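You operate a simulated robot arm through the tools that you are given. There is no shell and no other tool. Be economical: measure what you need, move in short steps, check, and stop when the job is done.

Carry out the task below with a simulated robot arm. There is one attempt and no reset: what you move stays moved.

TASK
Take the green bridge on the tall rack worktop and put it away on the top of the grey table. Take the blue bar on the grey bench top and put it away on the bench top beside the press. Fetch the medium black tape roll and set it on the shelf under the trough. Take the grey cap from the blue bench top and put it in the small yellow crate. Take the wooden block and leave it on the plain steel plate on the brown bench top. Take the narrow grey tape roll and put it on the top of the low drawer unit. Take the wide blue tray on the yellow bench top and put it away on the low shelf of the long steel bench. Take the black lug on the yellow bench top and put it away on the teal bench shelf. Put one of the tapered blocks from the yellow bench top on top of the small cream box. Put two of the green pads from the yellow bench top on the top of the long steel bench. Do these in any order. Set down upright: green bridge, grey cap.

Only the result counts: the job must be done as asked and must still hold three seconds after the hand-in. Knocking over, shifting, dropping, spilling or breaking anything else fails it. Lids that push on must go on centred and level and be pressed home; caps that screw on are set level and turned clockwise until they are tight.

THE ROBOT
A 7-joint arm with a fingered hand on a trunk, on a base that drives. Base frame: it is fixed to the floor where the robot stands at the start and does not move with it; the origin is under the middle of the robot, x ahead of it, y to its left, z up; the surface under the hand at the start is at about z = 0.86. Readings come in m, degrees, newtons and seconds.
Its first joint turns from -166.0 to 166.0 degrees. Places, roughly: bench top beside the press [-1.7, 0.9, 0.8]; black lug (10x3x3 cm) [-2.5, 7.9, 0.9]; blue bar (20x3x3 cm) [1.5, 0.3, 0.9]; green bridge (5x10x8 cm) [2.2, 0, 0.9]; green pad (10x6x4 cm) [-3, 8.9, 0.9]; green pad (5x6x4 cm) [-3, 8.8, 0.9]; green pad (9x4x3 cm) [-2.7, 8.4, 0.9]; grey cap (6x7x9 cm) [0.2, 2.4, 0.9]; low shelf of the long steel bench [-5.4, 6.3, 0.4]; medium black tape roll (6x6x3 cm) [1.3, -0.3, 0.9]; narrow grey tape roll (6x6x2 cm) [-1.8, 6.9, 0.9]; plain steel plate (8x6x1 cm) [0.1, 3.3, 0.9]; shelf under the trough [-2.6, 2.2, 0.2]; small cream box (7x16x12 cm) [-3.4, 10, 0.9]; small yellow crate (22x16x9 cm) [0, 2.5, 0.9]; tapered block (8x4x8 cm) [-2.8, 8.9, 0.9]; teal bench shelf [-4.1, 9.6, 0.2]; top of the grey table [2.4, 12.7, 0.8]; top of the long steel bench (258x20 cm) [-5.24, 6.42, 0.86]; top of the low drawer unit [-0.6, 5, 0.3]; wide blue tray (26x20x5 cm) [-2, 7.1, 0.9]; wooden block (3x5x10 cm) [0.2, 3.4, 0.9]. Payload 4.7 kg.
The TCP is the grasp point between the finger pads, 0.036 m short of the fingertips. In the tool frame z runs along the fingers and y along their closing line. The gripper opens to 0.12 m. The gripper's body begins 0.042 m behind the TCP. The gripper is a hand of 5 fingers: y runs from the thumb to the fingers, the wrist lies at [-0.018, -0.122, -0.21] in the tool frame, and closing takes about 1.5 s.
Orientation is that of the tool frame in the base frame, as a unit quaternion [x, y, z, w]. With the fingers straight down and the wrist toward the robot, the tool's x, y and z point along [0, 1, 0], [1, 0, 0] and [0, 0, -1] of the base frame.

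THE INTERFACE
- The arm moves only by the tool nudge_tool. Its arguments are lists of equal length, an entry for each row: "xyz": the shift along the base's x, y, z in mm, a list of three; "angular": the turn, a rotation vector about the base's x, y, z in degrees, a list of three. In form: {"xyz": [[x, y, z], ...], "angular": [[ax, ay, az], ...]}. A call has 1 to 12 rows; each row shifts and turns the commanded pose from where the row before left it. "jaw" is the finger opening in mm, from 0 to 120, set as the call begins (left out, the last holds). Rows are played at 5 a second. More than 0.05 m and 8.6 degrees between two rows, or a gripper value outside its range, and nothing of the call is played. A pose out of reach is approached as far as the arm can. The call stops where the force on the tool passes 40 N (or 10 N more than at its start, if that is more) or the arm is blocked; 0.2 s more then pass. The fingers move at their own pace (about 0.045 m/s each) and stop on an object; they squeeze with about 25 N. The grip force told is the motor's: it shows also when the fingers shut on nothing. Time passes only in rows, and 0.2 s behind the last, so rows that do not move let the fingers close. The reply holds the time, the measured pose of the TCP, the force on the tool along the base axes, the opening and the grip force, in the units named above and with some noise, with the torque about the TCP (base axes, N m) and any sound that the robot's microphone picked up.
- Cameras (640 x 400 px; columns grow to the right, rows downward): "scene" is now at [-0.2362, 0.0834, 1.257]; the picture's right is [0.04, -1.00, 0.00], its down [-0.13, -0.01, -0.99] and it looks along [0.99, 0.04, -0.13] (base axes); focal length 250 px, centre (320, 200). "wrist" rides on the gripper at [0.072, -0.091, -0.143] in the tool frame; the picture's right is [-0.80, 0.28, -0.53], its down [-0.53, -0.73, 0.42] and it looks along [-0.27, 0.62, 0.74] (tool axes); focal length 234 px, centre (320, 200).
- grab_frame(camera): a new picture of that camera. It takes no simulated time.
- roll_base(legs): drives the robot by 1 to 6 legs, each [ahead, turn to the left] in m and degrees, along the robot's own axes; the way and the turn of a leg run together, so that a leg with both is an arc; at most 1.5 m and 180 degrees a leg. The arm and the cameras ride along, it lands a little off, and it stops where it bumps. It gives what a move gives.
- curl_fingers(index, middle, ring, little, thumb_bend, thumb_turn): sets how far each is bent, from 0 (flat) to 1 (curled in); at 0.3 the hand is open as for a grip, at 0.7 the pads meet at the TCP. One left out holds its place. A second passes; each finger stops where it meets its share of the squeeze, and holds until it gets a number again. A gripper value or a shape takes the hand back. It gives what a move gives, with no picture; readings hold the bend of each and the force on index, middle, ring, little, thumb and palm. thumb_turn goes from beside the hand (0) to across from the fingers (1), as for a grip.
- hand_shape(shape): the hand has 5 fingers and takes this shape, open, in about a second: jaw (thumb against the fingers, like two jaws); tri (thumb and two fingers); tip (a fingertip pinch); poke (one finger out to press); point (the index stretched); flat (the hand flat); cup (the hand cupped); fist (a fist). The gripper value then closes the fingers along that shape, each until it touches; the sizes above hold for jaw. It gives what a move gives, with no picture.
- turn_head(pan, tilt): turns the head with the scene camera to pan (to the left, within 143 degrees either way) and tilt (down, from -29 to 69), counted from straight ahead of the robot. It gives what a move gives.
- point_at(camera, pixels): for up to 12 pixels [column, row] of the newest picture of that camera ("zoom" is the newest enlarged one), the place [x, y, z] in the base frame of the surface seen there, good to about 0.003 m. It takes no simulated time.
- enlarge(camera, box): a new picture of the part [left, top, right, bottom] of that camera's present view, enlarged. It takes no simulated time.
- finish_job(): hands the job in; it is judged then, once.

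Work in short steps. Measure before you move; look again where a grasp or a placing could have gone wrong, and mend it. You have 364 turns and 298 pictures in all, those below and enlarged ones among them. Open the gripper and draw the arm clear of the work before you hand the job in, unless the task says otherwise; then end with one line.

The tools are called by a JSON object that holds its "fn" and its "kwargs". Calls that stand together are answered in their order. nudge_tool: Moves the arm, as the interface text tells. Its arguments: {"type":"object","properties":{"xyz":{"type":"array","items":{"type":"array","items":{"type":"number"}}},"angular":{"type":"array","items":{"type":"array","items":{"type":"number"}}},"jaw":{"type":"number"}},"required":["xyz","angular"]} The other tools are called the same way: hand_shape (shape) gives the hand a shape; curl_fingers (index, middle, ring, little, thumb_bend, thumb_turn) moves the fingers one by one; roll_base (legs) drives the base; turn_head (pan, tilt) turns the head that bears the scene camera; grab_frame (camera) takes a picture; point_at (camera, pixels) gives the place of the surface under pixels of a picture; enlarge (camera, box) takes an enlarged picture of a part of a camera's view; finish_job () hands the job in.

At the start:

```text
time_s: 0.0
eef_pos: [0.8065, 0.2272, 1.122]
ee_rot: [0.707, 0.707, 0.0, 0.0]
contact_force: [-0.6, 0.5, 0.4]
torque: [0.01, -0.04, 0.0]
grip_width: 0.1197
grasp_force: 0.0
shape: jaw
bend: [0.3, 0.3, 0.3, 0.3, 0.3, 0.98]
finger forces: [0.1, 0.1, 0.1, 0.0, 0.0, 0.0]
robot x, y, heading: [0.0031, 0.001, -0.2]
head pan, tilt: [2.5, 7.2]
```

scene: 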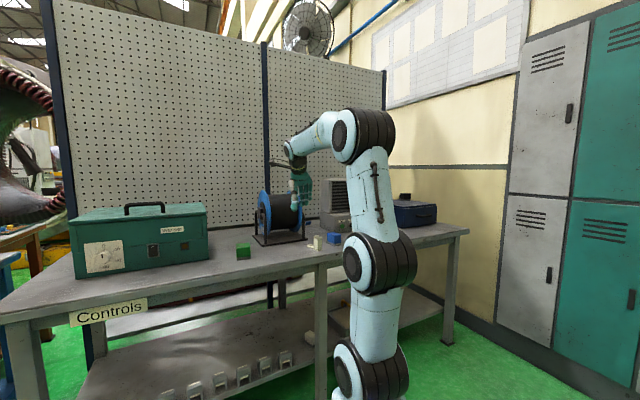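
wrist: 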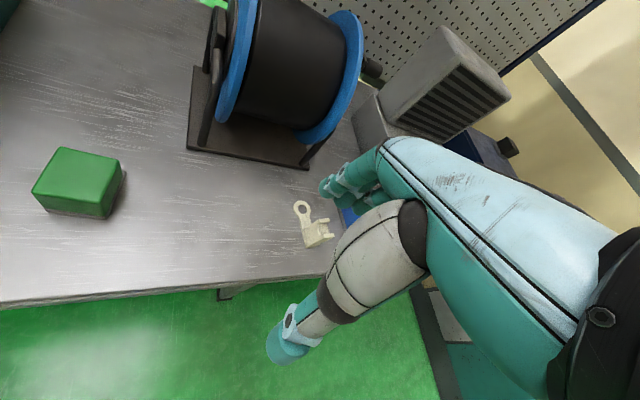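

I'll begin by looking around with the head to understand the layout; the scene shows the grey bench ahead.

{"fn": "turn_head", "kwargs": {"pan": 0, "tilt": 25}}

{"fn": "grab_frame", "kwargs": {"camera": "scene"}}

{"fn": "enlarge", "kwargs": {"camera": "wrist", "box": [160, 100, 480, 300]}}

```text
time_s: 0.8
eef_pos: [0.8055, 0.2277, 1.1227]
ee_rot: [0.707, 0.707, 0.0, 0.0]
contact_force: [0.6, 0.4, 0.0]
torque: [0.02, -0.01, 0.04]
grip_width: 0.1196
grasp_force: 0.1
shape: jaw
bend: [0.3, 0.3, 0.3, 0.3, 0.3, 0.98]
finger forces: [0.0, 0.0, 0.1, 0.0, 0.0, 0.0]
robot x, y, heading: [-0.0019, -0.0012, 0.1]
head pan, tilt: [0.0, 25.0]
```

```text
295 pictures are left
```

scene: 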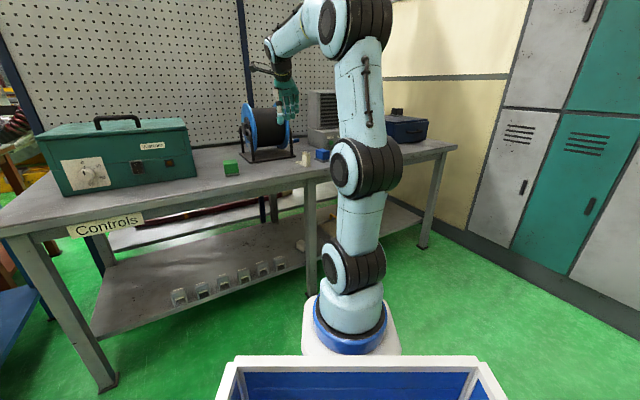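

```text
2.00 times, centred on (320, 200) of wrist
```

zoom: 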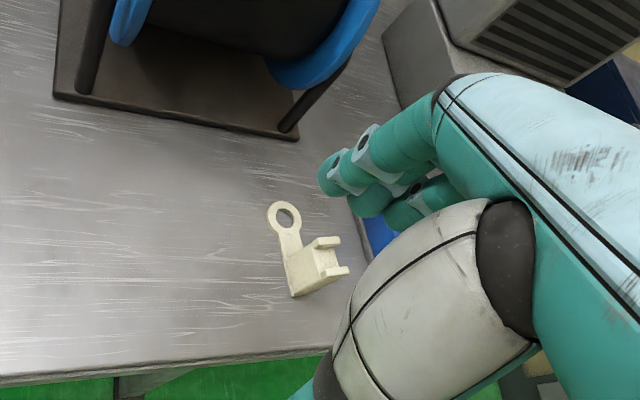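

I measure layout points: bench edges, pegboard, the green block (232,167), blue thing (322,155), and the bin at the robot's base (360,380).

{"fn": "point_at", "kwargs": {"camera": "scene", "pixels": [[231, 170], [322, 155], [305, 158], [120, 190], [130, 220], [450, 148], [200, 110], [330, 366], [240, 375], [480, 375], [350, 395], [405, 130]]}}

{"fn": "turn_head", "kwargs": {"pan": 60, "tilt": 15}}

{"fn": "grab_frame", "kwargs": {"camera": "scene"}}

{"fn": "turn_head", "kwargs": {"pan": 125, "tilt": 15}}

{"fn": "grab_frame", "kwargs": {"camera": "scene"}}

{"fn": "turn_head", "kwargs": {"pan": -80, "tilt": 15}}

{"fn": "grab_frame", "kwargs": {"camera": "scene"}}

{"fn": "turn_head", "kwargs": {"pan": -140, "tilt": 15}}

{"fn": "grab_frame", "kwargs": {"camera": "scene"}}

```text
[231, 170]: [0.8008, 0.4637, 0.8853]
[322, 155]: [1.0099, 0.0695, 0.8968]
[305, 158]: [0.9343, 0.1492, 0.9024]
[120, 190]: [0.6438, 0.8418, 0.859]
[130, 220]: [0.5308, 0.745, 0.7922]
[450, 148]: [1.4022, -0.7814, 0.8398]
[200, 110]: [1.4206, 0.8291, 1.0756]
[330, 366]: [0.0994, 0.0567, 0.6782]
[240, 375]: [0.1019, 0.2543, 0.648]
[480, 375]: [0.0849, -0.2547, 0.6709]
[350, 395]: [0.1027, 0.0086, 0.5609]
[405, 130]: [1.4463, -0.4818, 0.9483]
```

```text
time_s: 2.1
eef_pos: [0.8069, 0.2278, 1.1222]
ee_rot: [0.707, 0.708, 0.0, -0.001]
contact_force: [-0.6, -0.2, 0.0]
torque: [-0.02, 0.0, 0.02]
grip_width: 0.1198
grasp_force: 0.0
shape: jaw
bend: [0.3, 0.3, 0.3, 0.3, 0.3, 0.98]
finger forces: [0.0, 0.0, 0.0, 0.1, 0.1, 0.0]
robot x, y, heading: [-0.0024, -0.0006, 0.1]
head pan, tilt: [60.0, 15.0]
```

```text
293 pictures are left
```

scene: 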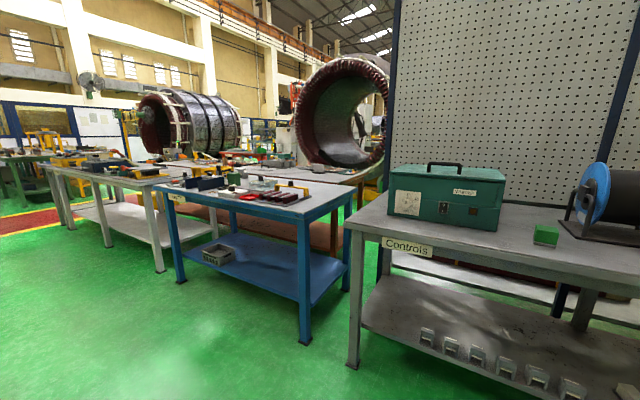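

```text
time_s: 3.5
eef_pos: [0.8054, 0.2281, 1.1222]
ee_rot: [0.707, 0.707, 0.0, 0.0]
contact_force: [-0.5, 0.6, 0.9]
torque: [0.04, -0.03, -0.01]
grip_width: 0.1194
grasp_force: 0.1
shape: jaw
bend: [0.3, 0.3, 0.3, 0.3, 0.3, 0.98]
finger forces: [0.0, 0.0, 0.0, 0.0, 0.0, 0.0]
robot x, y, heading: [-0.003, -0.0015, -0.4]
head pan, tilt: [125.0, 15.0]
```

```text
292 pictures are left
```

scene: 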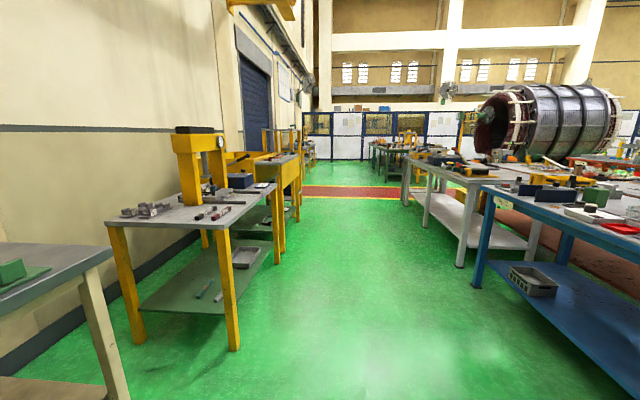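

```text
time_s: 6.5
eef_pos: [0.8069, 0.2279, 1.1217]
ee_rot: [0.707, 0.707, 0.0, 0.0]
contact_force: [0.5, -0.7, -0.8]
torque: [0.0, 0.02, -0.01]
grip_width: 0.1198
grasp_force: 0.0
shape: jaw
bend: [0.3, 0.3, 0.3, 0.3, 0.3, 0.98]
finger forces: [0.1, 0.0, 0.1, 0.0, 0.0, 0.0]
robot x, y, heading: [0.001, -0.0014, 0.1]
head pan, tilt: [-80.0, 15.0]
```

```text
291 pictures are left
```

scene: 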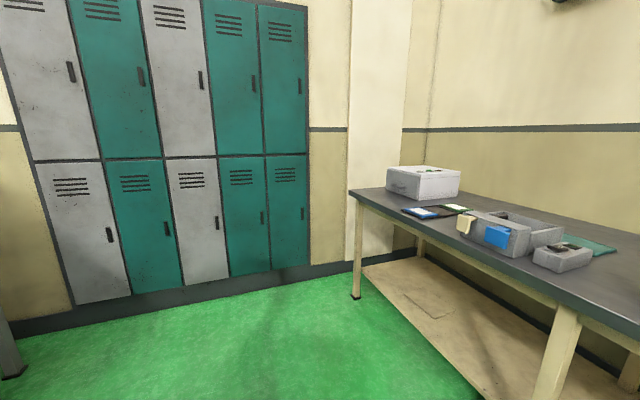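

```text
time_s: 7.8
eef_pos: [0.8071, 0.2276, 1.1216]
ee_rot: [0.707, 0.707, 0.0, 0.001]
contact_force: [0.2, -0.2, -0.8]
torque: [0.03, 0.02, 0.05]
grip_width: 0.1195
grasp_force: 0.0
shape: jaw
bend: [0.3, 0.3, 0.3, 0.3, 0.3, 0.98]
finger forces: [0.1, 0.1, 0.1, 0.1, 0.0, 0.0]
robot x, y, heading: [0.0021, 0.0014, 0.2]
head pan, tilt: [-140.0, 15.0]
```

```text
290 pictures are left
```

scene: 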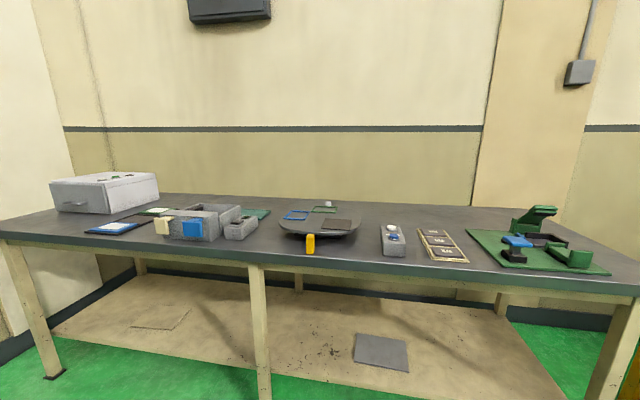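

Those views give the layout. Now I look closer at the grey bench for the blue bar and black tape roll.

{"fn": "turn_head", "kwargs": {"pan": 5, "tilt": 20}}

{"fn": "enlarge", "kwargs": {"camera": "scene", "box": [220, 80, 500, 255]}}

{"fn": "point_at", "kwargs": {"camera": "zoom", "pixels": [[320, 200], [230, 180], [200, 200]]}}

```text
time_s: 10.1
eef_pos: [0.807, 0.2287, 1.1228]
ee_rot: [0.707, 0.707, 0.0, 0.0]
contact_force: [0.3, -0.9, -0.4]
torque: [0.04, -0.02, 0.01]
grip_width: 0.1196
grasp_force: 0.0
shape: jaw
bend: [0.3, 0.3, 0.3, 0.3, 0.3, 0.98]
finger forces: [0.0, 0.1, 0.0, 0.0, 0.0, 0.0]
robot x, y, heading: [0.002, 0.0001, -0.2]
head pan, tilt: [5.0, 20.0]
```

```text
2.29 times, centred on (360, 168) of scene
```

zoom: 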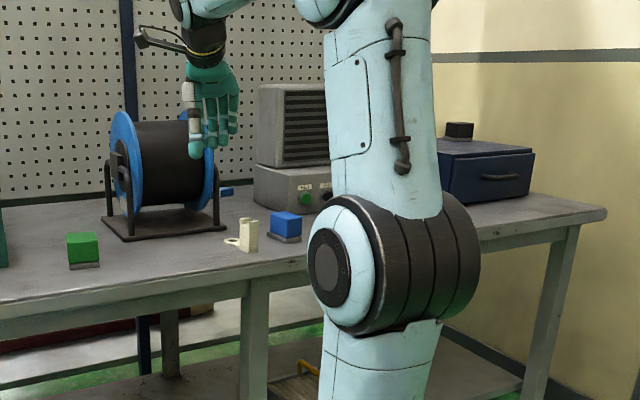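

```text
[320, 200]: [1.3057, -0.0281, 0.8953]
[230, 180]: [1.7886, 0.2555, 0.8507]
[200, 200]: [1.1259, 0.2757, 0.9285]
```

I'll locate the blue piece at zoom (228,190), bench front edge points, and see the bench from the wrist camera.

{"fn": "point_at", "kwargs": {"camera": "zoom", "pixels": [[227, 189], [220, 192], [20, 305], [150, 287], [300, 262], [500, 228], [600, 208], [480, 196], [40, 150], [300, 100], [345, 380], [400, 360]]}}

{"fn": "grab_frame", "kwargs": {"camera": "wrist"}}

{"fn": "point_at", "kwargs": {"camera": "wrist", "pixels": [[310, 235], [300, 208], [75, 175], [20, 295], [250, 280], [100, 200], [250, 160], [365, 130], [190, 140], [345, 212]]}}

```text
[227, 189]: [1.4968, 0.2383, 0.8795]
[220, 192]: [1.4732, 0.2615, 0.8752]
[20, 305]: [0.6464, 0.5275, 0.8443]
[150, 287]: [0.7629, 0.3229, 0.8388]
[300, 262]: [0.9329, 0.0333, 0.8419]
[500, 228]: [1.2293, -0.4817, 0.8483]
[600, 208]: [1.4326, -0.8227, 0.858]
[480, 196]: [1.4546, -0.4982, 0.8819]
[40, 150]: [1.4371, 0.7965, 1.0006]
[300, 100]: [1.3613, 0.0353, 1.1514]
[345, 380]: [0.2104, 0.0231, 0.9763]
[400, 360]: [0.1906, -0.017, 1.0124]
```

```text
288 pictures are left
```

wrist: 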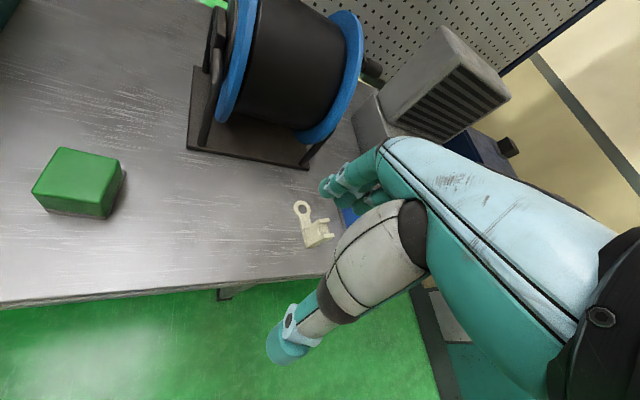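

```text
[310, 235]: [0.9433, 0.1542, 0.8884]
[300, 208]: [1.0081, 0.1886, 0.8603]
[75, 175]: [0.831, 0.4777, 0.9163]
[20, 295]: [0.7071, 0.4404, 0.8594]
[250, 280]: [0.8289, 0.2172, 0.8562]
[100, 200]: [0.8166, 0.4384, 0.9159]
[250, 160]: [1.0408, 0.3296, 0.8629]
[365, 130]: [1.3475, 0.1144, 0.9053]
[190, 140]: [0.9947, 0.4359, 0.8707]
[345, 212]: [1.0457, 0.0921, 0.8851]
```

I want to see the robot's own body (arm base, bin), so I tilt the head fully down, and pan right for the tape roll.

{"fn": "turn_head", "kwargs": {"pan": 0, "tilt": 65}}

{"fn": "grab_frame", "kwargs": {"camera": "scene"}}

{"fn": "point_at", "kwargs": {"camera": "scene", "pixels": [[320, 100], [320, 130], [320, 200], [320, 300], [320, 380], [200, 200], [440, 200], [100, 200], [540, 200], [320, 60], [350, 20], [260, 120]]}}

```text
time_s: 11.2
eef_pos: [0.8058, 0.2278, 1.1219]
ee_rot: [0.707, 0.707, -0.001, 0.0]
contact_force: [-0.5, 0.2, 0.6]
torque: [0.02, 0.02, 0.02]
grip_width: 0.1198
grasp_force: 0.0
shape: jaw
bend: [0.3, 0.3, 0.3, 0.3, 0.3, 0.98]
finger forces: [0.0, 0.0, 0.1, 0.0, 0.0, 0.1]
robot x, y, heading: [0.0009, -0.0013, -0.1]
head pan, tilt: [0.0, 65.0]
```

```text
287 pictures are left
```

scene: 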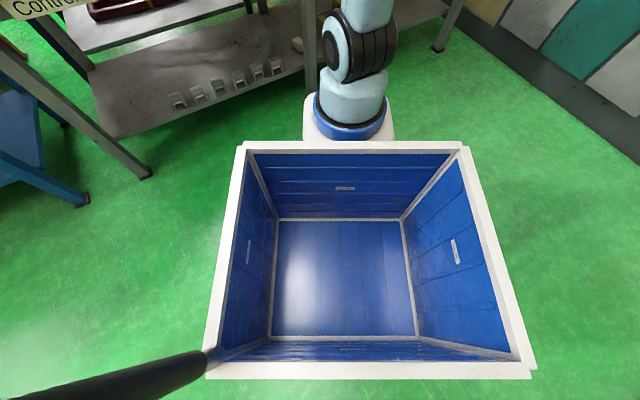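

```text
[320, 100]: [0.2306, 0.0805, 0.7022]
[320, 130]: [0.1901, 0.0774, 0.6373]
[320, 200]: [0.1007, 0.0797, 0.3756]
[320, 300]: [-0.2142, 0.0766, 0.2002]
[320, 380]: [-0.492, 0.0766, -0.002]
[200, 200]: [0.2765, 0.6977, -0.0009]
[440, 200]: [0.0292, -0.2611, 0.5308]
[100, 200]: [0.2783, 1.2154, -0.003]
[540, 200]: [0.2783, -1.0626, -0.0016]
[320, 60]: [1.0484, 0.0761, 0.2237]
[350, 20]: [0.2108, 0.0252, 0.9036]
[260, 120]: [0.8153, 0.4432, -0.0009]
```

The robot carries a deep bin behind the arm; I'll carry by hand instead. The bench is rotated about 30°; first I raise and retract the arm, then look right-rear for driving space.

{"fn": "nudge_tool", "kwargs": {"xyz": [[0, 0, 50], [0, 0, 50], [0, 0, 50], [0, 0, 50], [-50, 0, 0], [-50, 0, 0], [-50, -50, 0], [-30, -50, 0]], "angular": [[0, 0, 0], [0, 0, 0], [0, 0, 0], [0, 0, 0], [0, 0, 0], [0, 0, 0], [0, 0, 0], [0, 0, 0]]}}

{"fn": "turn_head", "kwargs": {"pan": -80, "tilt": 25}}

{"fn": "grab_frame", "kwargs": {"camera": "scene"}}

{"fn": "point_at", "kwargs": {"camera": "scene", "pixels": [[60, 270], [200, 240], [350, 250], [352, 150], [540, 330], [600, 240], [420, 220]]}}

```text
refused: row 7 steps farther than a row can; nothing moved
```

```text
time_s: 12.7
eef_pos: [0.8055, 0.2278, 1.122]
ee_rot: [0.707, 0.707, 0.0, 0.0]
contact_force: [0.0, 0.3, -0.1]
torque: [0.04, 0.0, 0.02]
grip_width: 0.1195
grasp_force: 0.1
shape: jaw
bend: [0.3, 0.3, 0.3, 0.3, 0.3, 0.98]
finger forces: [0.0, 0.0, 0.0, 0.0, 0.1, 0.1]
robot x, y, heading: [-0.0013, -0.0007, 0.1]
head pan, tilt: [-80.0, 25.0]
```

```text
286 pictures are left
```

scene: 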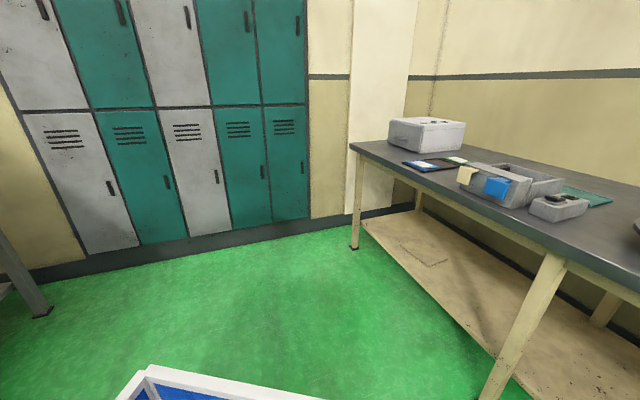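

```text
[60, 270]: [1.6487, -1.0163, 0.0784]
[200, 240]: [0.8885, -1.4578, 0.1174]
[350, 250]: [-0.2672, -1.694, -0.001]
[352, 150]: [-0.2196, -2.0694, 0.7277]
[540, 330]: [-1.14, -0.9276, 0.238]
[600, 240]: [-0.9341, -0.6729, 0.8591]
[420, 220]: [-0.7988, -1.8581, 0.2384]
```

The corridor is about 1.9 m wide. I retract the arm with legal steps, then drive: back, turn right to the bench's edge direction, ahead, turn to face the bench.

{"fn": "nudge_tool", "kwargs": {"xyz": [[0, 0, 50], [0, 0, 50], [0, 0, 50], [0, 0, 50], [-50, 0, 0], [-50, 0, 0], [-30, -35, 0], [-30, -35, 0]], "angular": [[0, 0, 0], [0, 0, 0], [0, 0, 0], [0, 0, 0], [0, 0, 0], [0, 0, 0], [0, 0, 0], [0, 0, 0]]}}

{"fn": "roll_base", "kwargs": {"legs": [[-0.15, 0], [0, -60], [0.75, 0], [0, 90]]}}

{"fn": "turn_head", "kwargs": {"pan": 0, "tilt": 20}}

{"fn": "grab_frame", "kwargs": {"camera": "scene"}}

{"fn": "grab_frame", "kwargs": {"camera": "wrist"}}

```text
time_s: 14.5
eef_pos: [0.6466, 0.1578, 1.3236]
ee_rot: [0.706, 0.708, -0.002, -0.002]
contact_force: [0.9, 1.0, -1.8]
torque: [-0.05, 0.07, -0.01]
grip_width: 0.12
grasp_force: 0.1
shape: jaw
bend: [0.3, 0.3, 0.3, 0.3, 0.3, 0.98]
finger forces: [0.0, 0.0, 0.0, 0.0, 0.0, 0.0]
robot x, y, heading: [-0.0023, -0.0005, -0.2]
head pan, tilt: [-80.0, 25.0]
```

```text
time_s: 26.0
eef_pos: [0.7026, -0.1697, 1.3231]
ee_rot: [0.488, 0.873, 0.0, 0.0]
contact_force: [0.1, 0.4, -0.2]
torque: [0.04, 0.01, 0.01]
grip_width: 0.1198
grasp_force: 0.1
shape: jaw
bend: [0.3, 0.3, 0.3, 0.3, 0.3, 0.98]
finger forces: [0.0, 0.0, 0.1, 0.1, 0.0, 0.0]
robot x, y, heading: [0.2379, -0.6398, 31.5]
head pan, tilt: [-80.0, 25.0]
```

```text
time_s: 27.5
eef_pos: [0.7039, -0.1707, 1.3246]
ee_rot: [0.489, 0.872, 0.0, 0.0]
contact_force: [0.1, 0.0, -0.2]
torque: [-0.02, 0.01, 0.0]
grip_width: 0.1198
grasp_force: 0.2
shape: jaw
bend: [0.3, 0.3, 0.3, 0.3, 0.3, 0.98]
finger forces: [0.1, 0.0, 0.0, 0.0, 0.0, 0.1]
robot x, y, heading: [0.2339, -0.64, 31.6]
head pan, tilt: [0.0, 20.0]
```

```text
285 pictures are left
```

scene: 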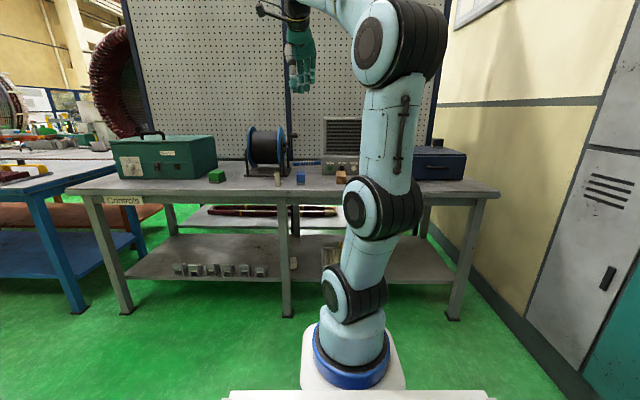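

```text
284 pictures are left
```

wrist: 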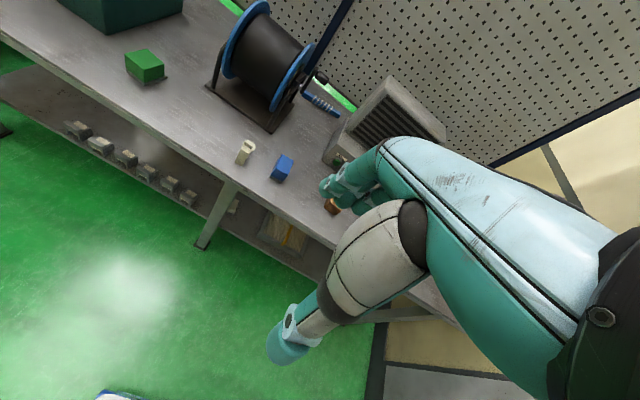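

The blue bar shows between spool and box at wrist (320,103). I enlarge for details and measure.

{"fn": "enlarge", "kwargs": {"camera": "wrist", "box": [220, 40, 460, 220]}}

{"fn": "point_at", "kwargs": {"camera": "wrist", "pixels": [[306, 94], [320, 103], [336, 113], [284, 168], [332, 207], [300, 45], [300, 75], [345, 120], [388, 90], [327, 155], [285, 45], [272, 20]]}}

{"fn": "enlarge", "kwargs": {"camera": "scene", "box": [220, 110, 500, 200]}}

{"fn": "point_at", "kwargs": {"camera": "zoom", "pixels": [[195, 115], [215, 112], [283, 140], [100, 60], [300, 60], [470, 135], [240, 110], [20, 155], [185, 160], [620, 195]]}}

```text
2.22 times, centred on (340, 130) of wrist
```

zoom: 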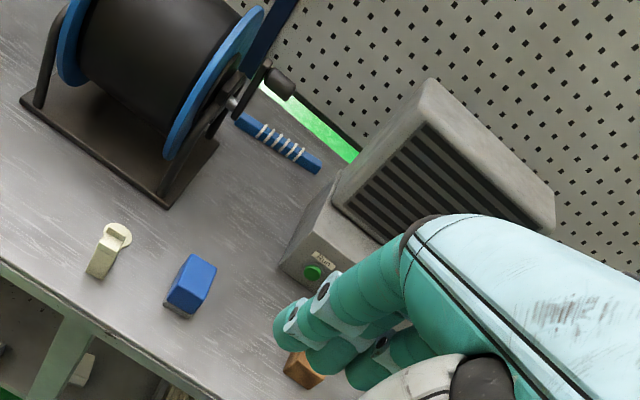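

```text
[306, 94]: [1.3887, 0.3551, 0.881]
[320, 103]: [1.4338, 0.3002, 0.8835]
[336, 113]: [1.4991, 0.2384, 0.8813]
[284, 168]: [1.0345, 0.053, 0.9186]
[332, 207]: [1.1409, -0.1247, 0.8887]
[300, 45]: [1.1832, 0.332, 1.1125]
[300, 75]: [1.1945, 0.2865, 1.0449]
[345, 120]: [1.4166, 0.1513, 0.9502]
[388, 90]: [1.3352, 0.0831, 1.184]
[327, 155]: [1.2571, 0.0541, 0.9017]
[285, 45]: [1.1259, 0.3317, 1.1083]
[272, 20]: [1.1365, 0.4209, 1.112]
```

```text
2.29 times, centred on (360, 155) of scene
```

zoom: 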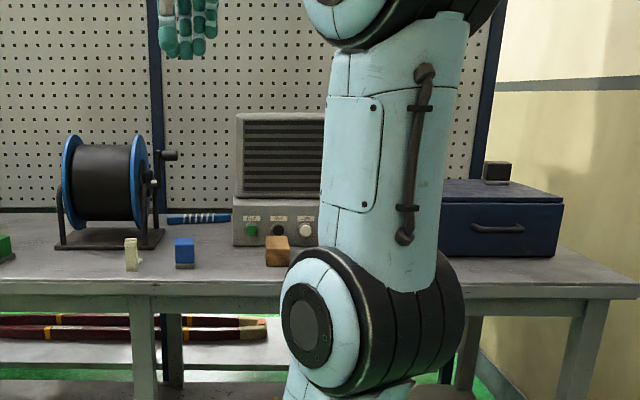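

```text
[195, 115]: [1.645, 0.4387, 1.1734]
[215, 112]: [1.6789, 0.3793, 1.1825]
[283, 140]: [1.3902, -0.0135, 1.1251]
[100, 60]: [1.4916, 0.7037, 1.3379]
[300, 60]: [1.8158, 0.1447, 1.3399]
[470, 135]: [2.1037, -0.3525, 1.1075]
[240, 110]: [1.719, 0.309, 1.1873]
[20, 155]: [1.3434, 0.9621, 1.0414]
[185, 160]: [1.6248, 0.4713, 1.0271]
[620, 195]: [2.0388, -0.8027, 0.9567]
```

Bar runs (1.389,0.355)–(1.50,0.238), top z 0.882. I shift the base left to line up with the gap beside the spool, facing the bench squarely.

{"fn": "roll_base", "kwargs": {"legs": [[0, 88.5], [0.28, 0], [0, -90], [0.3, 0]]}}

{"fn": "turn_head", "kwargs": {"pan": -10, "tilt": 40}}

{"fn": "grab_frame", "kwargs": {"camera": "scene"}}

{"fn": "grab_frame", "kwargs": {"camera": "wrist"}}

```text
time_s: 38.7
eef_pos: [0.8121, 0.2228, 1.3248]
ee_rot: [0.488, 0.873, -0.001, 0.001]
contact_force: [0.0, 0.9, 0.4]
torque: [0.02, 0.04, -0.02]
grip_width: 0.1197
grasp_force: 0.1
shape: jaw
bend: [0.3, 0.3, 0.3, 0.3, 0.3, 0.98]
finger forces: [0.0, 0.0, 0.0, 0.0, 0.0, 0.1]
robot x, y, heading: [0.3479, -0.246, 31.5]
head pan, tilt: [0.0, 20.0]
```

```text
time_s: 39.5
eef_pos: [0.8126, 0.2222, 1.3242]
ee_rot: [0.488, 0.873, 0.0, 0.0]
contact_force: [-0.7, -0.1, 0.0]
torque: [0.0, 0.01, 0.01]
grip_width: 0.1199
grasp_force: 0.0
shape: jaw
bend: [0.3, 0.3, 0.3, 0.3, 0.3, 0.98]
finger forces: [0.0, 0.1, 0.0, 0.0, 0.0, 0.0]
robot x, y, heading: [0.3408, -0.2526, 31.5]
head pan, tilt: [-10.0, 40.0]
```

```text
281 pictures are left
```

scene: 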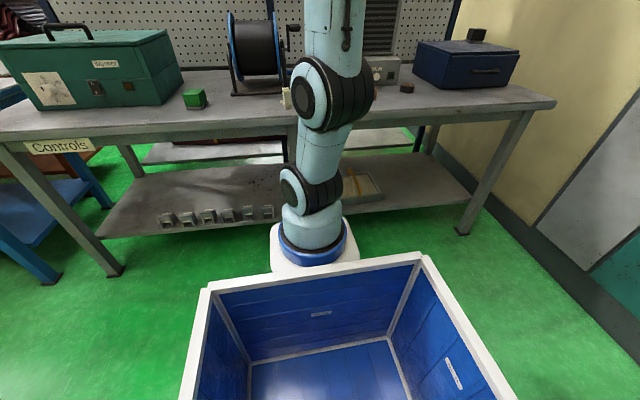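

```text
280 pictures are left
```

wrist: 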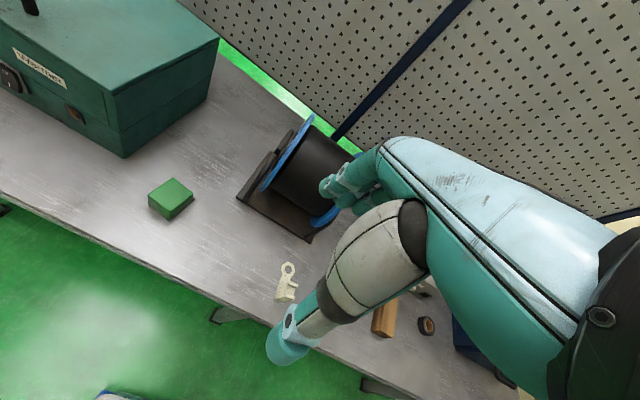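

The tape roll is at scene (407,87) / wrist (426,325). I measure it, the pedestal, and bench edge.

{"fn": "point_at", "kwargs": {"camera": "wrist", "pixels": [[421, 321], [432, 322], [427, 331], [427, 318]]}}

{"fn": "enlarge", "kwargs": {"camera": "scene", "box": [360, 50, 460, 112]}}

{"fn": "point_at", "kwargs": {"camera": "scene", "pixels": [[407, 84], [402, 88], [412, 88], [315, 235], [315, 262], [275, 240], [350, 245], [295, 28], [290, 60], [390, 195], [250, 215]]}}

```text
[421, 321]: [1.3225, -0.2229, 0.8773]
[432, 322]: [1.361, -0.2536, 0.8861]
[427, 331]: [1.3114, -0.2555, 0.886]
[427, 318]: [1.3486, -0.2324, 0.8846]
```

```text
6.40 times, centred on (410, 81) of scene
```

zoom: 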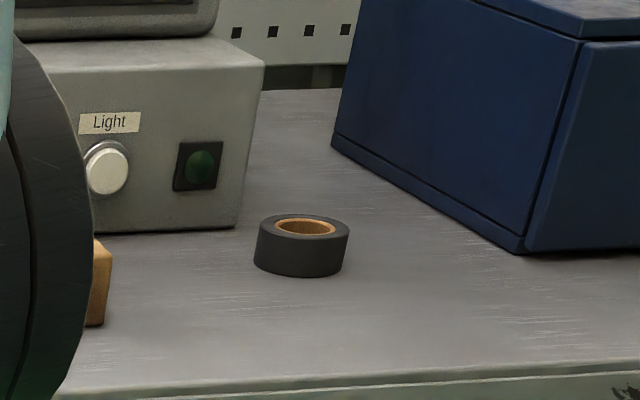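

```text
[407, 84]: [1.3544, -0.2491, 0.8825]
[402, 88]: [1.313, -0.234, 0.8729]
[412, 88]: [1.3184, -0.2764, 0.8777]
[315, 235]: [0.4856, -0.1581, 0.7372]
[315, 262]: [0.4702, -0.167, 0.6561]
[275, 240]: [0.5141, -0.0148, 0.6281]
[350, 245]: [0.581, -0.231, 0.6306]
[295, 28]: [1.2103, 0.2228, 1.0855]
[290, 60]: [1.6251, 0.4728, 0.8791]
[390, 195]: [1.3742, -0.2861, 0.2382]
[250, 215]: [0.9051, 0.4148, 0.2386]
```

Tape centre ≈(1.335,-0.242). First the bar: I drive 0.15 forward and move the hand high over the bar at (1.45,0.29), yawing 13° to close across it.

{"fn": "roll_base", "kwargs": {"legs": [[0.15, -1.5]]}}

```text
time_s: 40.9
eef_pos: [0.9533, 0.2882, 1.3245]
ee_rot: [0.499, 0.867, 0.0, 0.001]
contact_force: [0.8, -0.4, -0.5]
torque: [-0.03, 0.0, 0.01]
grip_width: 0.1198
grasp_force: 0.1
shape: jaw
bend: [0.3, 0.3, 0.3, 0.3, 0.3, 0.98]
finger forces: [0.0, 0.0, 0.0, 0.0, 0.0, 0.1]
robot x, y, heading: [0.4689, -0.1719, 30.3]
head pan, tilt: [-10.0, 40.0]
```

Robot landed at (0.469,-0.172). I move the hand 487 mm ahead at height with 13° yaw.

{"fn": "nudge_tool", "kwargs": {"xyz": [[49, 0, 0], [49, 0, 0], [49, 0, 0], [49, 0, 0], [49, 1, 0], [49, 1, 0], [49, 1, 0], [48, 2, 0], [48, 2, 0], [48, 0, 0]], "angular": [[0, 0, 1.3], [0, 0, 1.3], [0, 0, 1.3], [0, 0, 1.3], [0, 0, 1.3], [0, 0, 1.3], [0, 0, 1.3], [0, 0, 1.3], [0, 0, 1.3], [0, 0, 1.3]]}}

{"fn": "turn_head", "kwargs": {"pan": 10, "tilt": 10}}

{"fn": "grab_frame", "kwargs": {"camera": "scene"}}

{"fn": "grab_frame", "kwargs": {"camera": "wrist"}}

```text
time_s: 43.1
eef_pos: [1.3724, 0.2806, 1.2824]
ee_rot: [0.397, 0.918, 0.0, -0.001]
contact_force: [-0.5, 0.5, 1.7]
torque: [-0.02, -0.04, -0.03]
grip_width: 0.1201
grasp_force: 0.0
shape: jaw
bend: [0.3, 0.3, 0.3, 0.3, 0.3, 0.98]
finger forces: [0.0, 0.0, 0.0, 0.0, 0.0, 0.0]
out of reach, approached as far as the arm can: row 8, 9, 10
robot x, y, heading: [0.4716, -0.1703, 30.1]
head pan, tilt: [-10.0, 40.0]
```

```text
time_s: 44.0
eef_pos: [1.3733, 0.281, 1.2823]
ee_rot: [0.398, 0.917, 0.0, 0.0]
contact_force: [-0.1, -0.4, 0.2]
torque: [0.01, 0.01, -0.01]
grip_width: 0.1201
grasp_force: 0.1
shape: jaw
bend: [0.3, 0.3, 0.3, 0.3, 0.3, 0.98]
finger forces: [0.1, 0.1, 0.0, 0.0, 0.0, 0.0]
robot x, y, heading: [0.472, -0.1723, 30.3]
head pan, tilt: [10.0, 10.0]
```

```text
278 pictures are left
```

scene: 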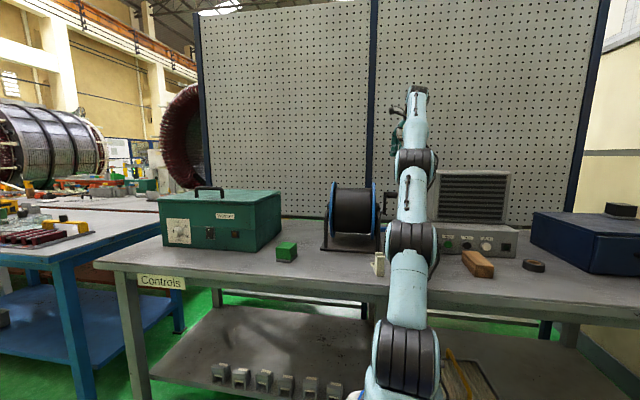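

```text
277 pictures are left
```

wrist: 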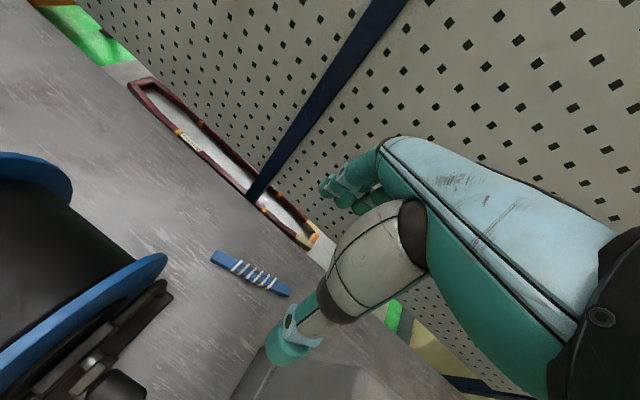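

The arm was fully stretched at that height; lower it gets more reach. I re-measure the bar from this wrist view.

{"fn": "point_at", "kwargs": {"camera": "wrist", "pixels": [[214, 256], [287, 292], [250, 274], [120, 390], [330, 375], [262, 365], [160, 265], [272, 345]]}}

{"fn": "nudge_tool", "kwargs": {"xyz": [[0, 0, -40]], "angular": [[0, 0, 0]]}}

```text
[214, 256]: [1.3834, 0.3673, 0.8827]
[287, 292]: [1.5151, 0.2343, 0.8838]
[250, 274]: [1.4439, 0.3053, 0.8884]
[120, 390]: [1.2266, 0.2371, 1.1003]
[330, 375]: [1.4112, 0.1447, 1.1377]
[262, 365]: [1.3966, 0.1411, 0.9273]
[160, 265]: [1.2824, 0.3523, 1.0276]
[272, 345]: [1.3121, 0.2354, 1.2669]
```

```text
time_s: 44.4
eef_pos: [1.373, 0.2805, 1.2417]
ee_rot: [0.397, 0.918, 0.001, 0.0]
contact_force: [-0.2, 0.6, 0.1]
torque: [-0.01, 0.02, 0.01]
grip_width: 0.1202
grasp_force: 0.2
shape: jaw
bend: [0.3, 0.3, 0.3, 0.3, 0.3, 0.98]
finger forces: [0.0, 0.0, 0.0, 0.0, 0.1, 0.1]
robot x, y, heading: [0.4704, -0.1716, 30.1]
head pan, tilt: [10.0, 10.0]
```

The crank (1.227,0.237,1.10) sits under the forearm's line. I'll reposition the base ~0.12 m to the right and a bit closer so the forearm comes through the gap: back off, raise the hand, S-shift.

{"fn": "roll_base", "kwargs": {"legs": [[-0.4, 0]]}}

{"fn": "nudge_tool", "kwargs": {"xyz": [[-43, -25, 0], [-43, -25, 0], [-43, -25, 0], [-43, -25, 0], [0, 0, 45], [0, 0, 45]], "angular": [[0, 0, 0], [0, 0, 0], [0, 0, 0], [0, 0, 0], [0, 0, 0], [0, 0, 0]]}}

{"fn": "roll_base", "kwargs": {"legs": [[0, -20], [0.38, 0], [0, 20], [0.1, 0]]}}

```text
time_s: 46.9
eef_pos: [1.027, 0.0826, 1.2404]
ee_rot: [0.396, 0.918, 0.0, 0.0]
contact_force: [0.9, 0.0, 1.0]
torque: [-0.03, -0.02, 0.01]
grip_width: 0.1198
grasp_force: 0.1
shape: jaw
bend: [0.3, 0.3, 0.3, 0.3, 0.3, 0.98]
finger forces: [0.0, 0.1, 0.1, 0.1, 0.1, 0.0]
robot x, y, heading: [0.13, -0.3717, 30.8]
head pan, tilt: [10.0, 10.0]
```

```text
time_s: 48.3
eef_pos: [0.8553, -0.0188, 1.3328]
ee_rot: [0.395, 0.919, -0.001, -0.001]
contact_force: [0.6, -0.1, 0.1]
torque: [0.0, -0.01, -0.06]
grip_width: 0.1199
grasp_force: 0.1
shape: jaw
bend: [0.3, 0.3, 0.3, 0.3, 0.3, 0.98]
finger forces: [0.1, 0.0, 0.0, 0.0, 0.1, 0.1]
robot x, y, heading: [0.1286, -0.3763, 30.5]
head pan, tilt: [10.0, 10.0]
```

```text
time_s: 53.6
eef_pos: [1.3088, 0.1093, 1.3331]
ee_rot: [0.393, 0.92, 0.001, 0.0]
contact_force: [-0.3, -0.5, -0.5]
torque: [0.0, -0.03, 0.02]
grip_width: 0.1201
grasp_force: 0.1
shape: jaw
bend: [0.3, 0.3, 0.3, 0.3, 0.3, 0.98]
finger forces: [0.0, 0.0, 0.0, 0.0, 0.0, 0.1]
robot x, y, heading: [0.5835, -0.2503, 30.7]
head pan, tilt: [10.0, 10.0]
```

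Base is now at s≈0.07 in front of the gap. I move left off the box top first, then ahead and down toward the bar.

{"fn": "nudge_tool", "kwargs": {"xyz": [[0, 48, 0], [0, 48, 0], [0, 48, 0], [0, 48, 0], [28, 0, -40], [28, 0, -40], [28, 0, -40], [28, 0, -40], [28, 0, -30]], "angular": [[0, 0, 0], [0, 0, 0], [0, 0, 0], [0, 0, 0], [0, 0, 0], [0, 0, 0], [0, 0, 0], [0, 0, 0], [0, 0, 0]]}}

{"fn": "turn_head", "kwargs": {"pan": 10, "tilt": 12}}

{"fn": "enlarge", "kwargs": {"camera": "scene", "box": [240, 60, 560, 260]}}

{"fn": "grab_frame", "kwargs": {"camera": "wrist"}}

```text
time_s: 55.6
eef_pos: [1.4464, 0.3002, 1.1432]
ee_rot: [0.393, 0.92, 0.001, 0.001]
contact_force: [-1.4, -0.7, 0.9]
torque: [-0.01, -0.02, -0.02]
grip_width: 0.1198
grasp_force: 0.0
shape: jaw
bend: [0.3, 0.3, 0.3, 0.3, 0.3, 0.98]
finger forces: [0.0, 0.0, 0.1, 0.0, 0.0, 0.0]
robot x, y, heading: [0.5825, -0.25, 30.9]
head pan, tilt: [10.0, 10.0]
```

```text
time_s: 56.2
eef_pos: [1.4467, 0.2989, 1.1429]
ee_rot: [0.394, 0.919, 0.0, 0.0]
contact_force: [0.1, -0.3, 0.5]
torque: [0.03, 0.02, -0.01]
grip_width: 0.1201
grasp_force: 0.0
shape: jaw
bend: [0.3, 0.3, 0.3, 0.3, 0.3, 0.98]
finger forces: [0.0, 0.0, 0.1, 0.1, 0.1, 0.1]
robot x, y, heading: [0.5847, -0.2512, 30.6]
head pan, tilt: [10.0, 12.0]
```

```text
2.00 times, centred on (400, 160) of scene
```

zoom: 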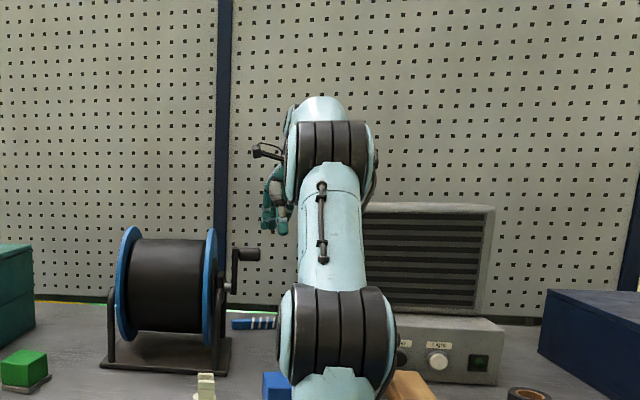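

```text
275 pictures are left
```

wrist: 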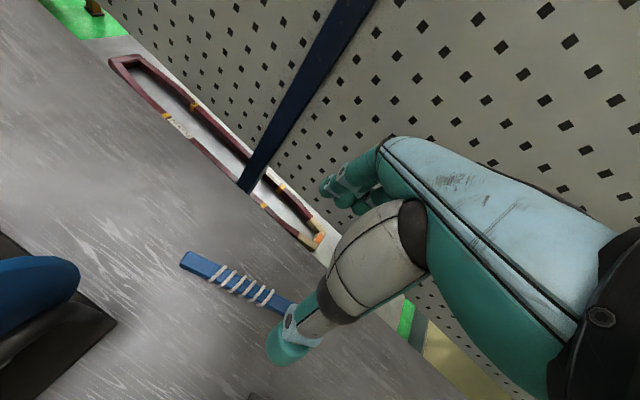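

The hand is above the bar with clear sides. I descend toward z≈0.90.

{"fn": "nudge_tool", "kwargs": {"xyz": [[0, 0, -45], [0, 0, -45], [0, 0, -45], [0, 0, -45], [0, 0, -30]], "angular": [[0, 0, 1], [0, 0, 0], [0, 0, 0], [0, 0, 0], [0, 0, 0]], "jaw": 90}}

{"fn": "grab_frame", "kwargs": {"camera": "wrist"}}

{"fn": "enlarge", "kwargs": {"camera": "scene", "box": [240, 60, 560, 260]}}

```text
time_s: 57.4
eef_pos: [1.4484, 0.2983, 0.9308]
ee_rot: [0.386, 0.923, 0.001, 0.0]
contact_force: [-1.0, 0.4, 2.2]
torque: [0.06, -0.02, -0.01]
grip_width: 0.0906
grasp_force: 0.1
shape: jaw
bend: [0.26, 0.36, 0.33, 0.34, 0.56, 0.99]
finger forces: [0.0, 0.1, 0.0, 0.0, 0.1, 0.0]
robot x, y, heading: [0.5867, -0.2485, 30.6]
head pan, tilt: [10.0, 12.0]
```

```text
274 pictures are left
```

wrist: 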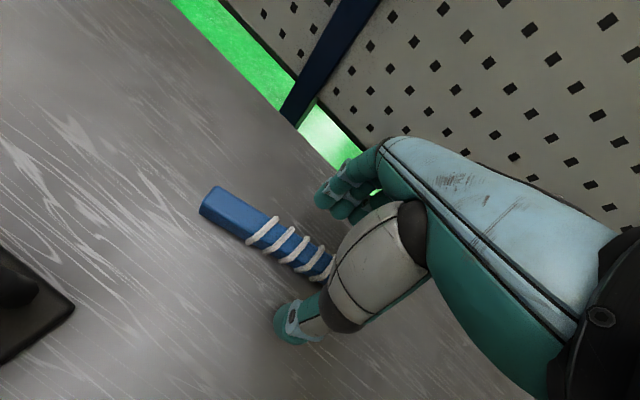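

```text
2.00 times, centred on (400, 160) of scene
```

zoom: 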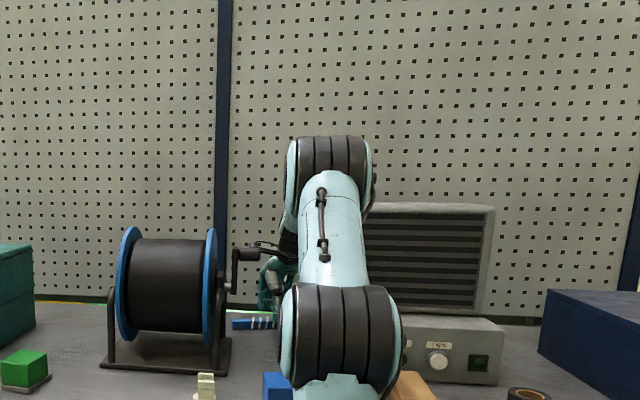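

Fingers straddle the bar. I lower the last 33 mm and close.

{"fn": "nudge_tool", "kwargs": {"xyz": [[0, 0, -20], [0, 0, -13], [0, 0, 0]], "angular": [[0, 0, 0], [0, 0, 0], [0, 0, 0]]}}

{"fn": "nudge_tool", "kwargs": {"xyz": [[0, 0, 0], [0, 0, 0], [0, 0, 0], [0, 0, 0], [0, 0, 0], [0, 0, 0], [0, 0, 0], [0, 0, 0]], "angular": [[0, 0, 0], [0, 0, 0], [0, 0, 0], [0, 0, 0], [0, 0, 0], [0, 0, 0], [0, 0, 0], [0, 0, 0]], "jaw": 0}}

{"fn": "grab_frame", "kwargs": {"camera": "wrist"}}

```text
time_s: 58.2
eef_pos: [1.4475, 0.2989, 0.8973]
ee_rot: [0.385, 0.923, 0.001, 0.0]
contact_force: [-0.7, -0.1, -0.6]
torque: [0.02, 0.0, -0.01]
grip_width: 0.0901
grasp_force: 0.0
shape: jaw
bend: [0.26, 0.36, 0.33, 0.34, 0.56, 0.99]
finger forces: [0.0, 0.0, 0.0, 0.0, 0.0, 0.1]
robot x, y, heading: [0.5833, -0.2531, 30.7]
head pan, tilt: [10.0, 12.0]
```

```text
time_s: 60.0
eef_pos: [1.4486, 0.2993, 0.8982]
ee_rot: [0.385, 0.923, 0.0, 0.0]
contact_force: [0.6, 0.0, -0.5]
torque: [0.03, -0.02, 0.09]
grip_width: 0.0211
grasp_force: 24.4
shape: jaw
bend: [0.74, 0.58, 0.59, 0.58, 0.74, 1.0]
finger forces: [11.8, 6.2, 3.2, 0.0, 21.1, 0.1]
robot x, y, heading: [0.584, -0.2502, 30.8]
head pan, tilt: [10.0, 12.0]
```

```text
272 pictures are left
```

wrist: 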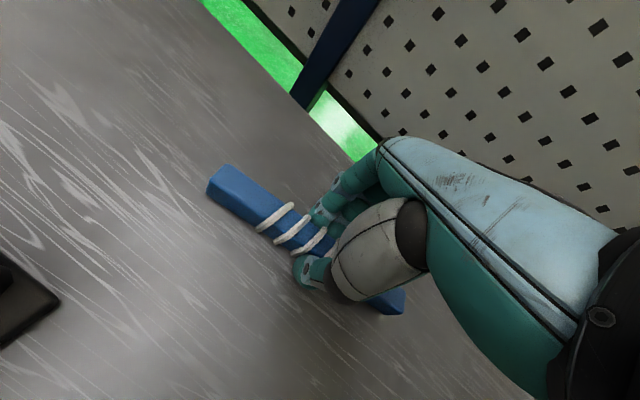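

Grip holds (24 N). I lift straight up to z≈1.25, then check.

{"fn": "nudge_tool", "kwargs": {"xyz": [[0, 0, 30], [0, 0, 45], [0, 0, 45], [0, 0, 45], [0, 0, 45], [-15, -5, 45], [-25, -15, 40]], "angular": [[0, 0, 0], [0, 0, 0], [0, 0, 0], [0, 0, 0], [0, 0, 0], [0, 0, 0], [0, 0, 0]]}}

{"fn": "grab_frame", "kwargs": {"camera": "wrist"}}

```text
time_s: 61.6
eef_pos: [1.4102, 0.2806, 1.195]
ee_rot: [0.385, 0.923, -0.002, -0.002]
contact_force: [0.0, 1.5, -4.8]
torque: [-0.01, 0.06, 0.0]
grip_width: 0.0208
grasp_force: 24.9
shape: jaw
bend: [0.74, 0.59, 0.6, 0.58, 0.74, 1.0]
finger forces: [13.0, 5.8, 2.7, 0.0, 21.2, 0.0]
robot x, y, heading: [0.5846, -0.2484, 30.7]
head pan, tilt: [10.0, 12.0]
```

```text
271 pictures are left
```

wrist: 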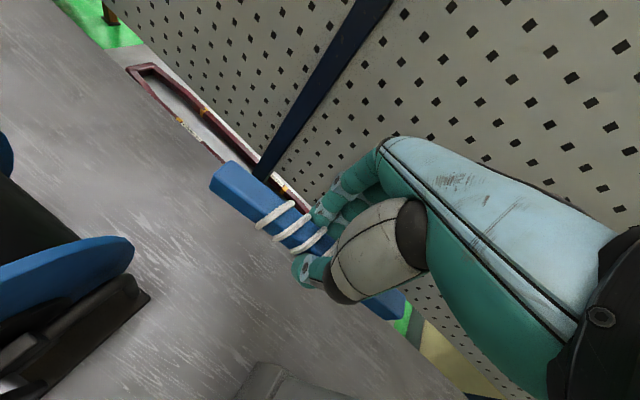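

Bar is held. I raise further while retracting, then back off the base.

{"fn": "nudge_tool", "kwargs": {"xyz": [[-35, -15, 30], [-35, -15, 30], [-35, -20, 25], [-35, -20, 10], [-35, -25, 0], [-35, -25, 0], [-35, -25, 0]], "angular": [[0, 0, 0], [0, 0, 0], [0, 0, 0], [0, 0, 0], [0, 0, 0], [0, 0, 0], [0, 0, 0]]}}

{"fn": "roll_base", "kwargs": {"legs": [[-0.35, 0], [0, 120]]}}

{"fn": "turn_head", "kwargs": {"pan": 20, "tilt": 15}}

{"fn": "grab_frame", "kwargs": {"camera": "scene"}}

```text
time_s: 63.2
eef_pos: [1.163, 0.1336, 1.2876]
ee_rot: [0.385, 0.923, 0.0, -0.001]
contact_force: [1.0, -0.1, -4.9]
torque: [-0.01, 0.11, 0.02]
grip_width: 0.0206
grasp_force: 24.9
shape: jaw
bend: [0.74, 0.59, 0.61, 0.58, 0.74, 1.0]
finger forces: [13.1, 5.8, 2.7, 0.0, 21.3, 0.1]
robot x, y, heading: [0.5835, -0.2509, 30.9]
head pan, tilt: [10.0, 12.0]
```

```text
time_s: 70.6
eef_pos: [-0.3522, -0.1479, 1.2884]
ee_rot: [-0.624, 0.781, 0.0, -0.001]
contact_force: [-0.6, -0.8, -2.1]
torque: [-0.01, -0.02, -0.01]
grip_width: 0.0207
grasp_force: 25.3
shape: jaw
bend: [0.74, 0.59, 0.61, 0.58, 0.74, 1.0]
finger forces: [12.6, 5.5, 2.6, 0.0, 20.6, 0.0]
robot x, y, heading: [0.2815, -0.4295, 153.3]
head pan, tilt: [10.0, 12.0]
```

```text
time_s: 71.3
eef_pos: [-0.353, -0.1468, 1.2887]
ee_rot: [-0.624, 0.781, 0.001, -0.001]
contact_force: [-0.7, -0.4, -2.9]
torque: [0.0, 0.0, -0.01]
grip_width: 0.0203
grasp_force: 25.0
shape: jaw
bend: [0.74, 0.59, 0.61, 0.58, 0.74, 1.0]
finger forces: [12.6, 5.5, 2.6, 0.0, 20.6, 0.0]
robot x, y, heading: [0.2832, -0.428, 153.4]
head pan, tilt: [20.0, 15.0]
```

```text
270 pictures are left
```

scene: 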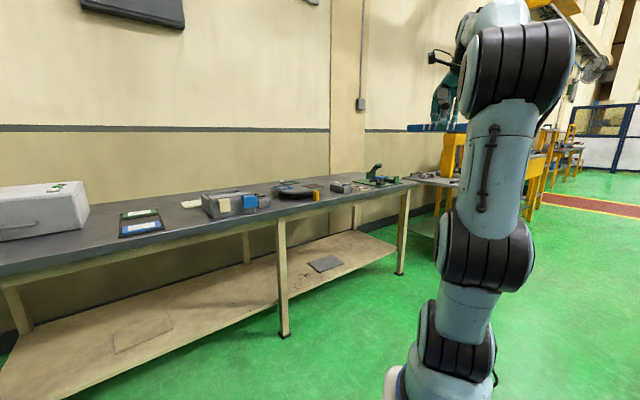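

I turn to the corridor direction (120°) and look at the press bench.

{"fn": "roll_base", "kwargs": {"legs": [[0, -32], [0.6, 0]]}}

{"fn": "turn_head", "kwargs": {"pan": 30, "tilt": 15}}

{"fn": "grab_frame", "kwargs": {"camera": "scene"}}

```text
time_s: 76.2
eef_pos: [-0.4048, 0.6641, 1.2896]
ee_rot: [-0.379, 0.925, 0.0, 0.0]
contact_force: [0.2, 0.4, -4.0]
torque: [-0.02, -0.02, -0.02]
grip_width: 0.0204
grasp_force: 25.0
shape: jaw
bend: [0.74, 0.59, 0.61, 0.58, 0.74, 1.0]
finger forces: [12.5, 5.5, 2.7, 0.0, 20.5, 0.0]
robot x, y, heading: [-0.023, 0.0827, 120.5]
head pan, tilt: [20.0, 15.0]
```

```text
time_s: 77.0
eef_pos: [-0.4058, 0.6638, 1.2895]
ee_rot: [-0.38, 0.925, 0.0, 0.0]
contact_force: [0.3, -1.4, -3.3]
torque: [0.02, 0.0, 0.0]
grip_width: 0.0204
grasp_force: 25.0
shape: jaw
bend: [0.74, 0.59, 0.61, 0.58, 0.74, 1.0]
finger forces: [12.5, 5.6, 2.6, 0.1, 20.5, 0.0]
robot x, y, heading: [-0.0176, 0.0857, 120.6]
head pan, tilt: [30.0, 15.0]
```

```text
269 pictures are left
```

scene: 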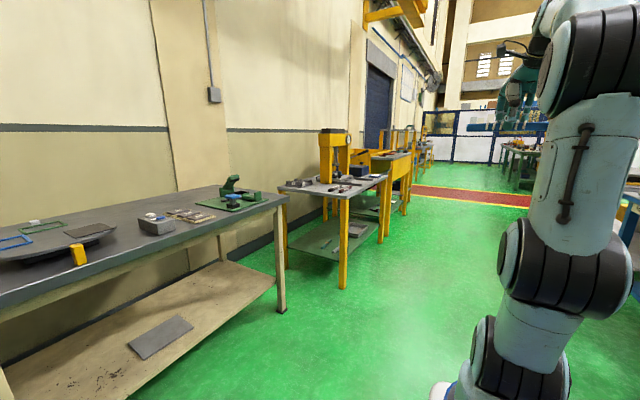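

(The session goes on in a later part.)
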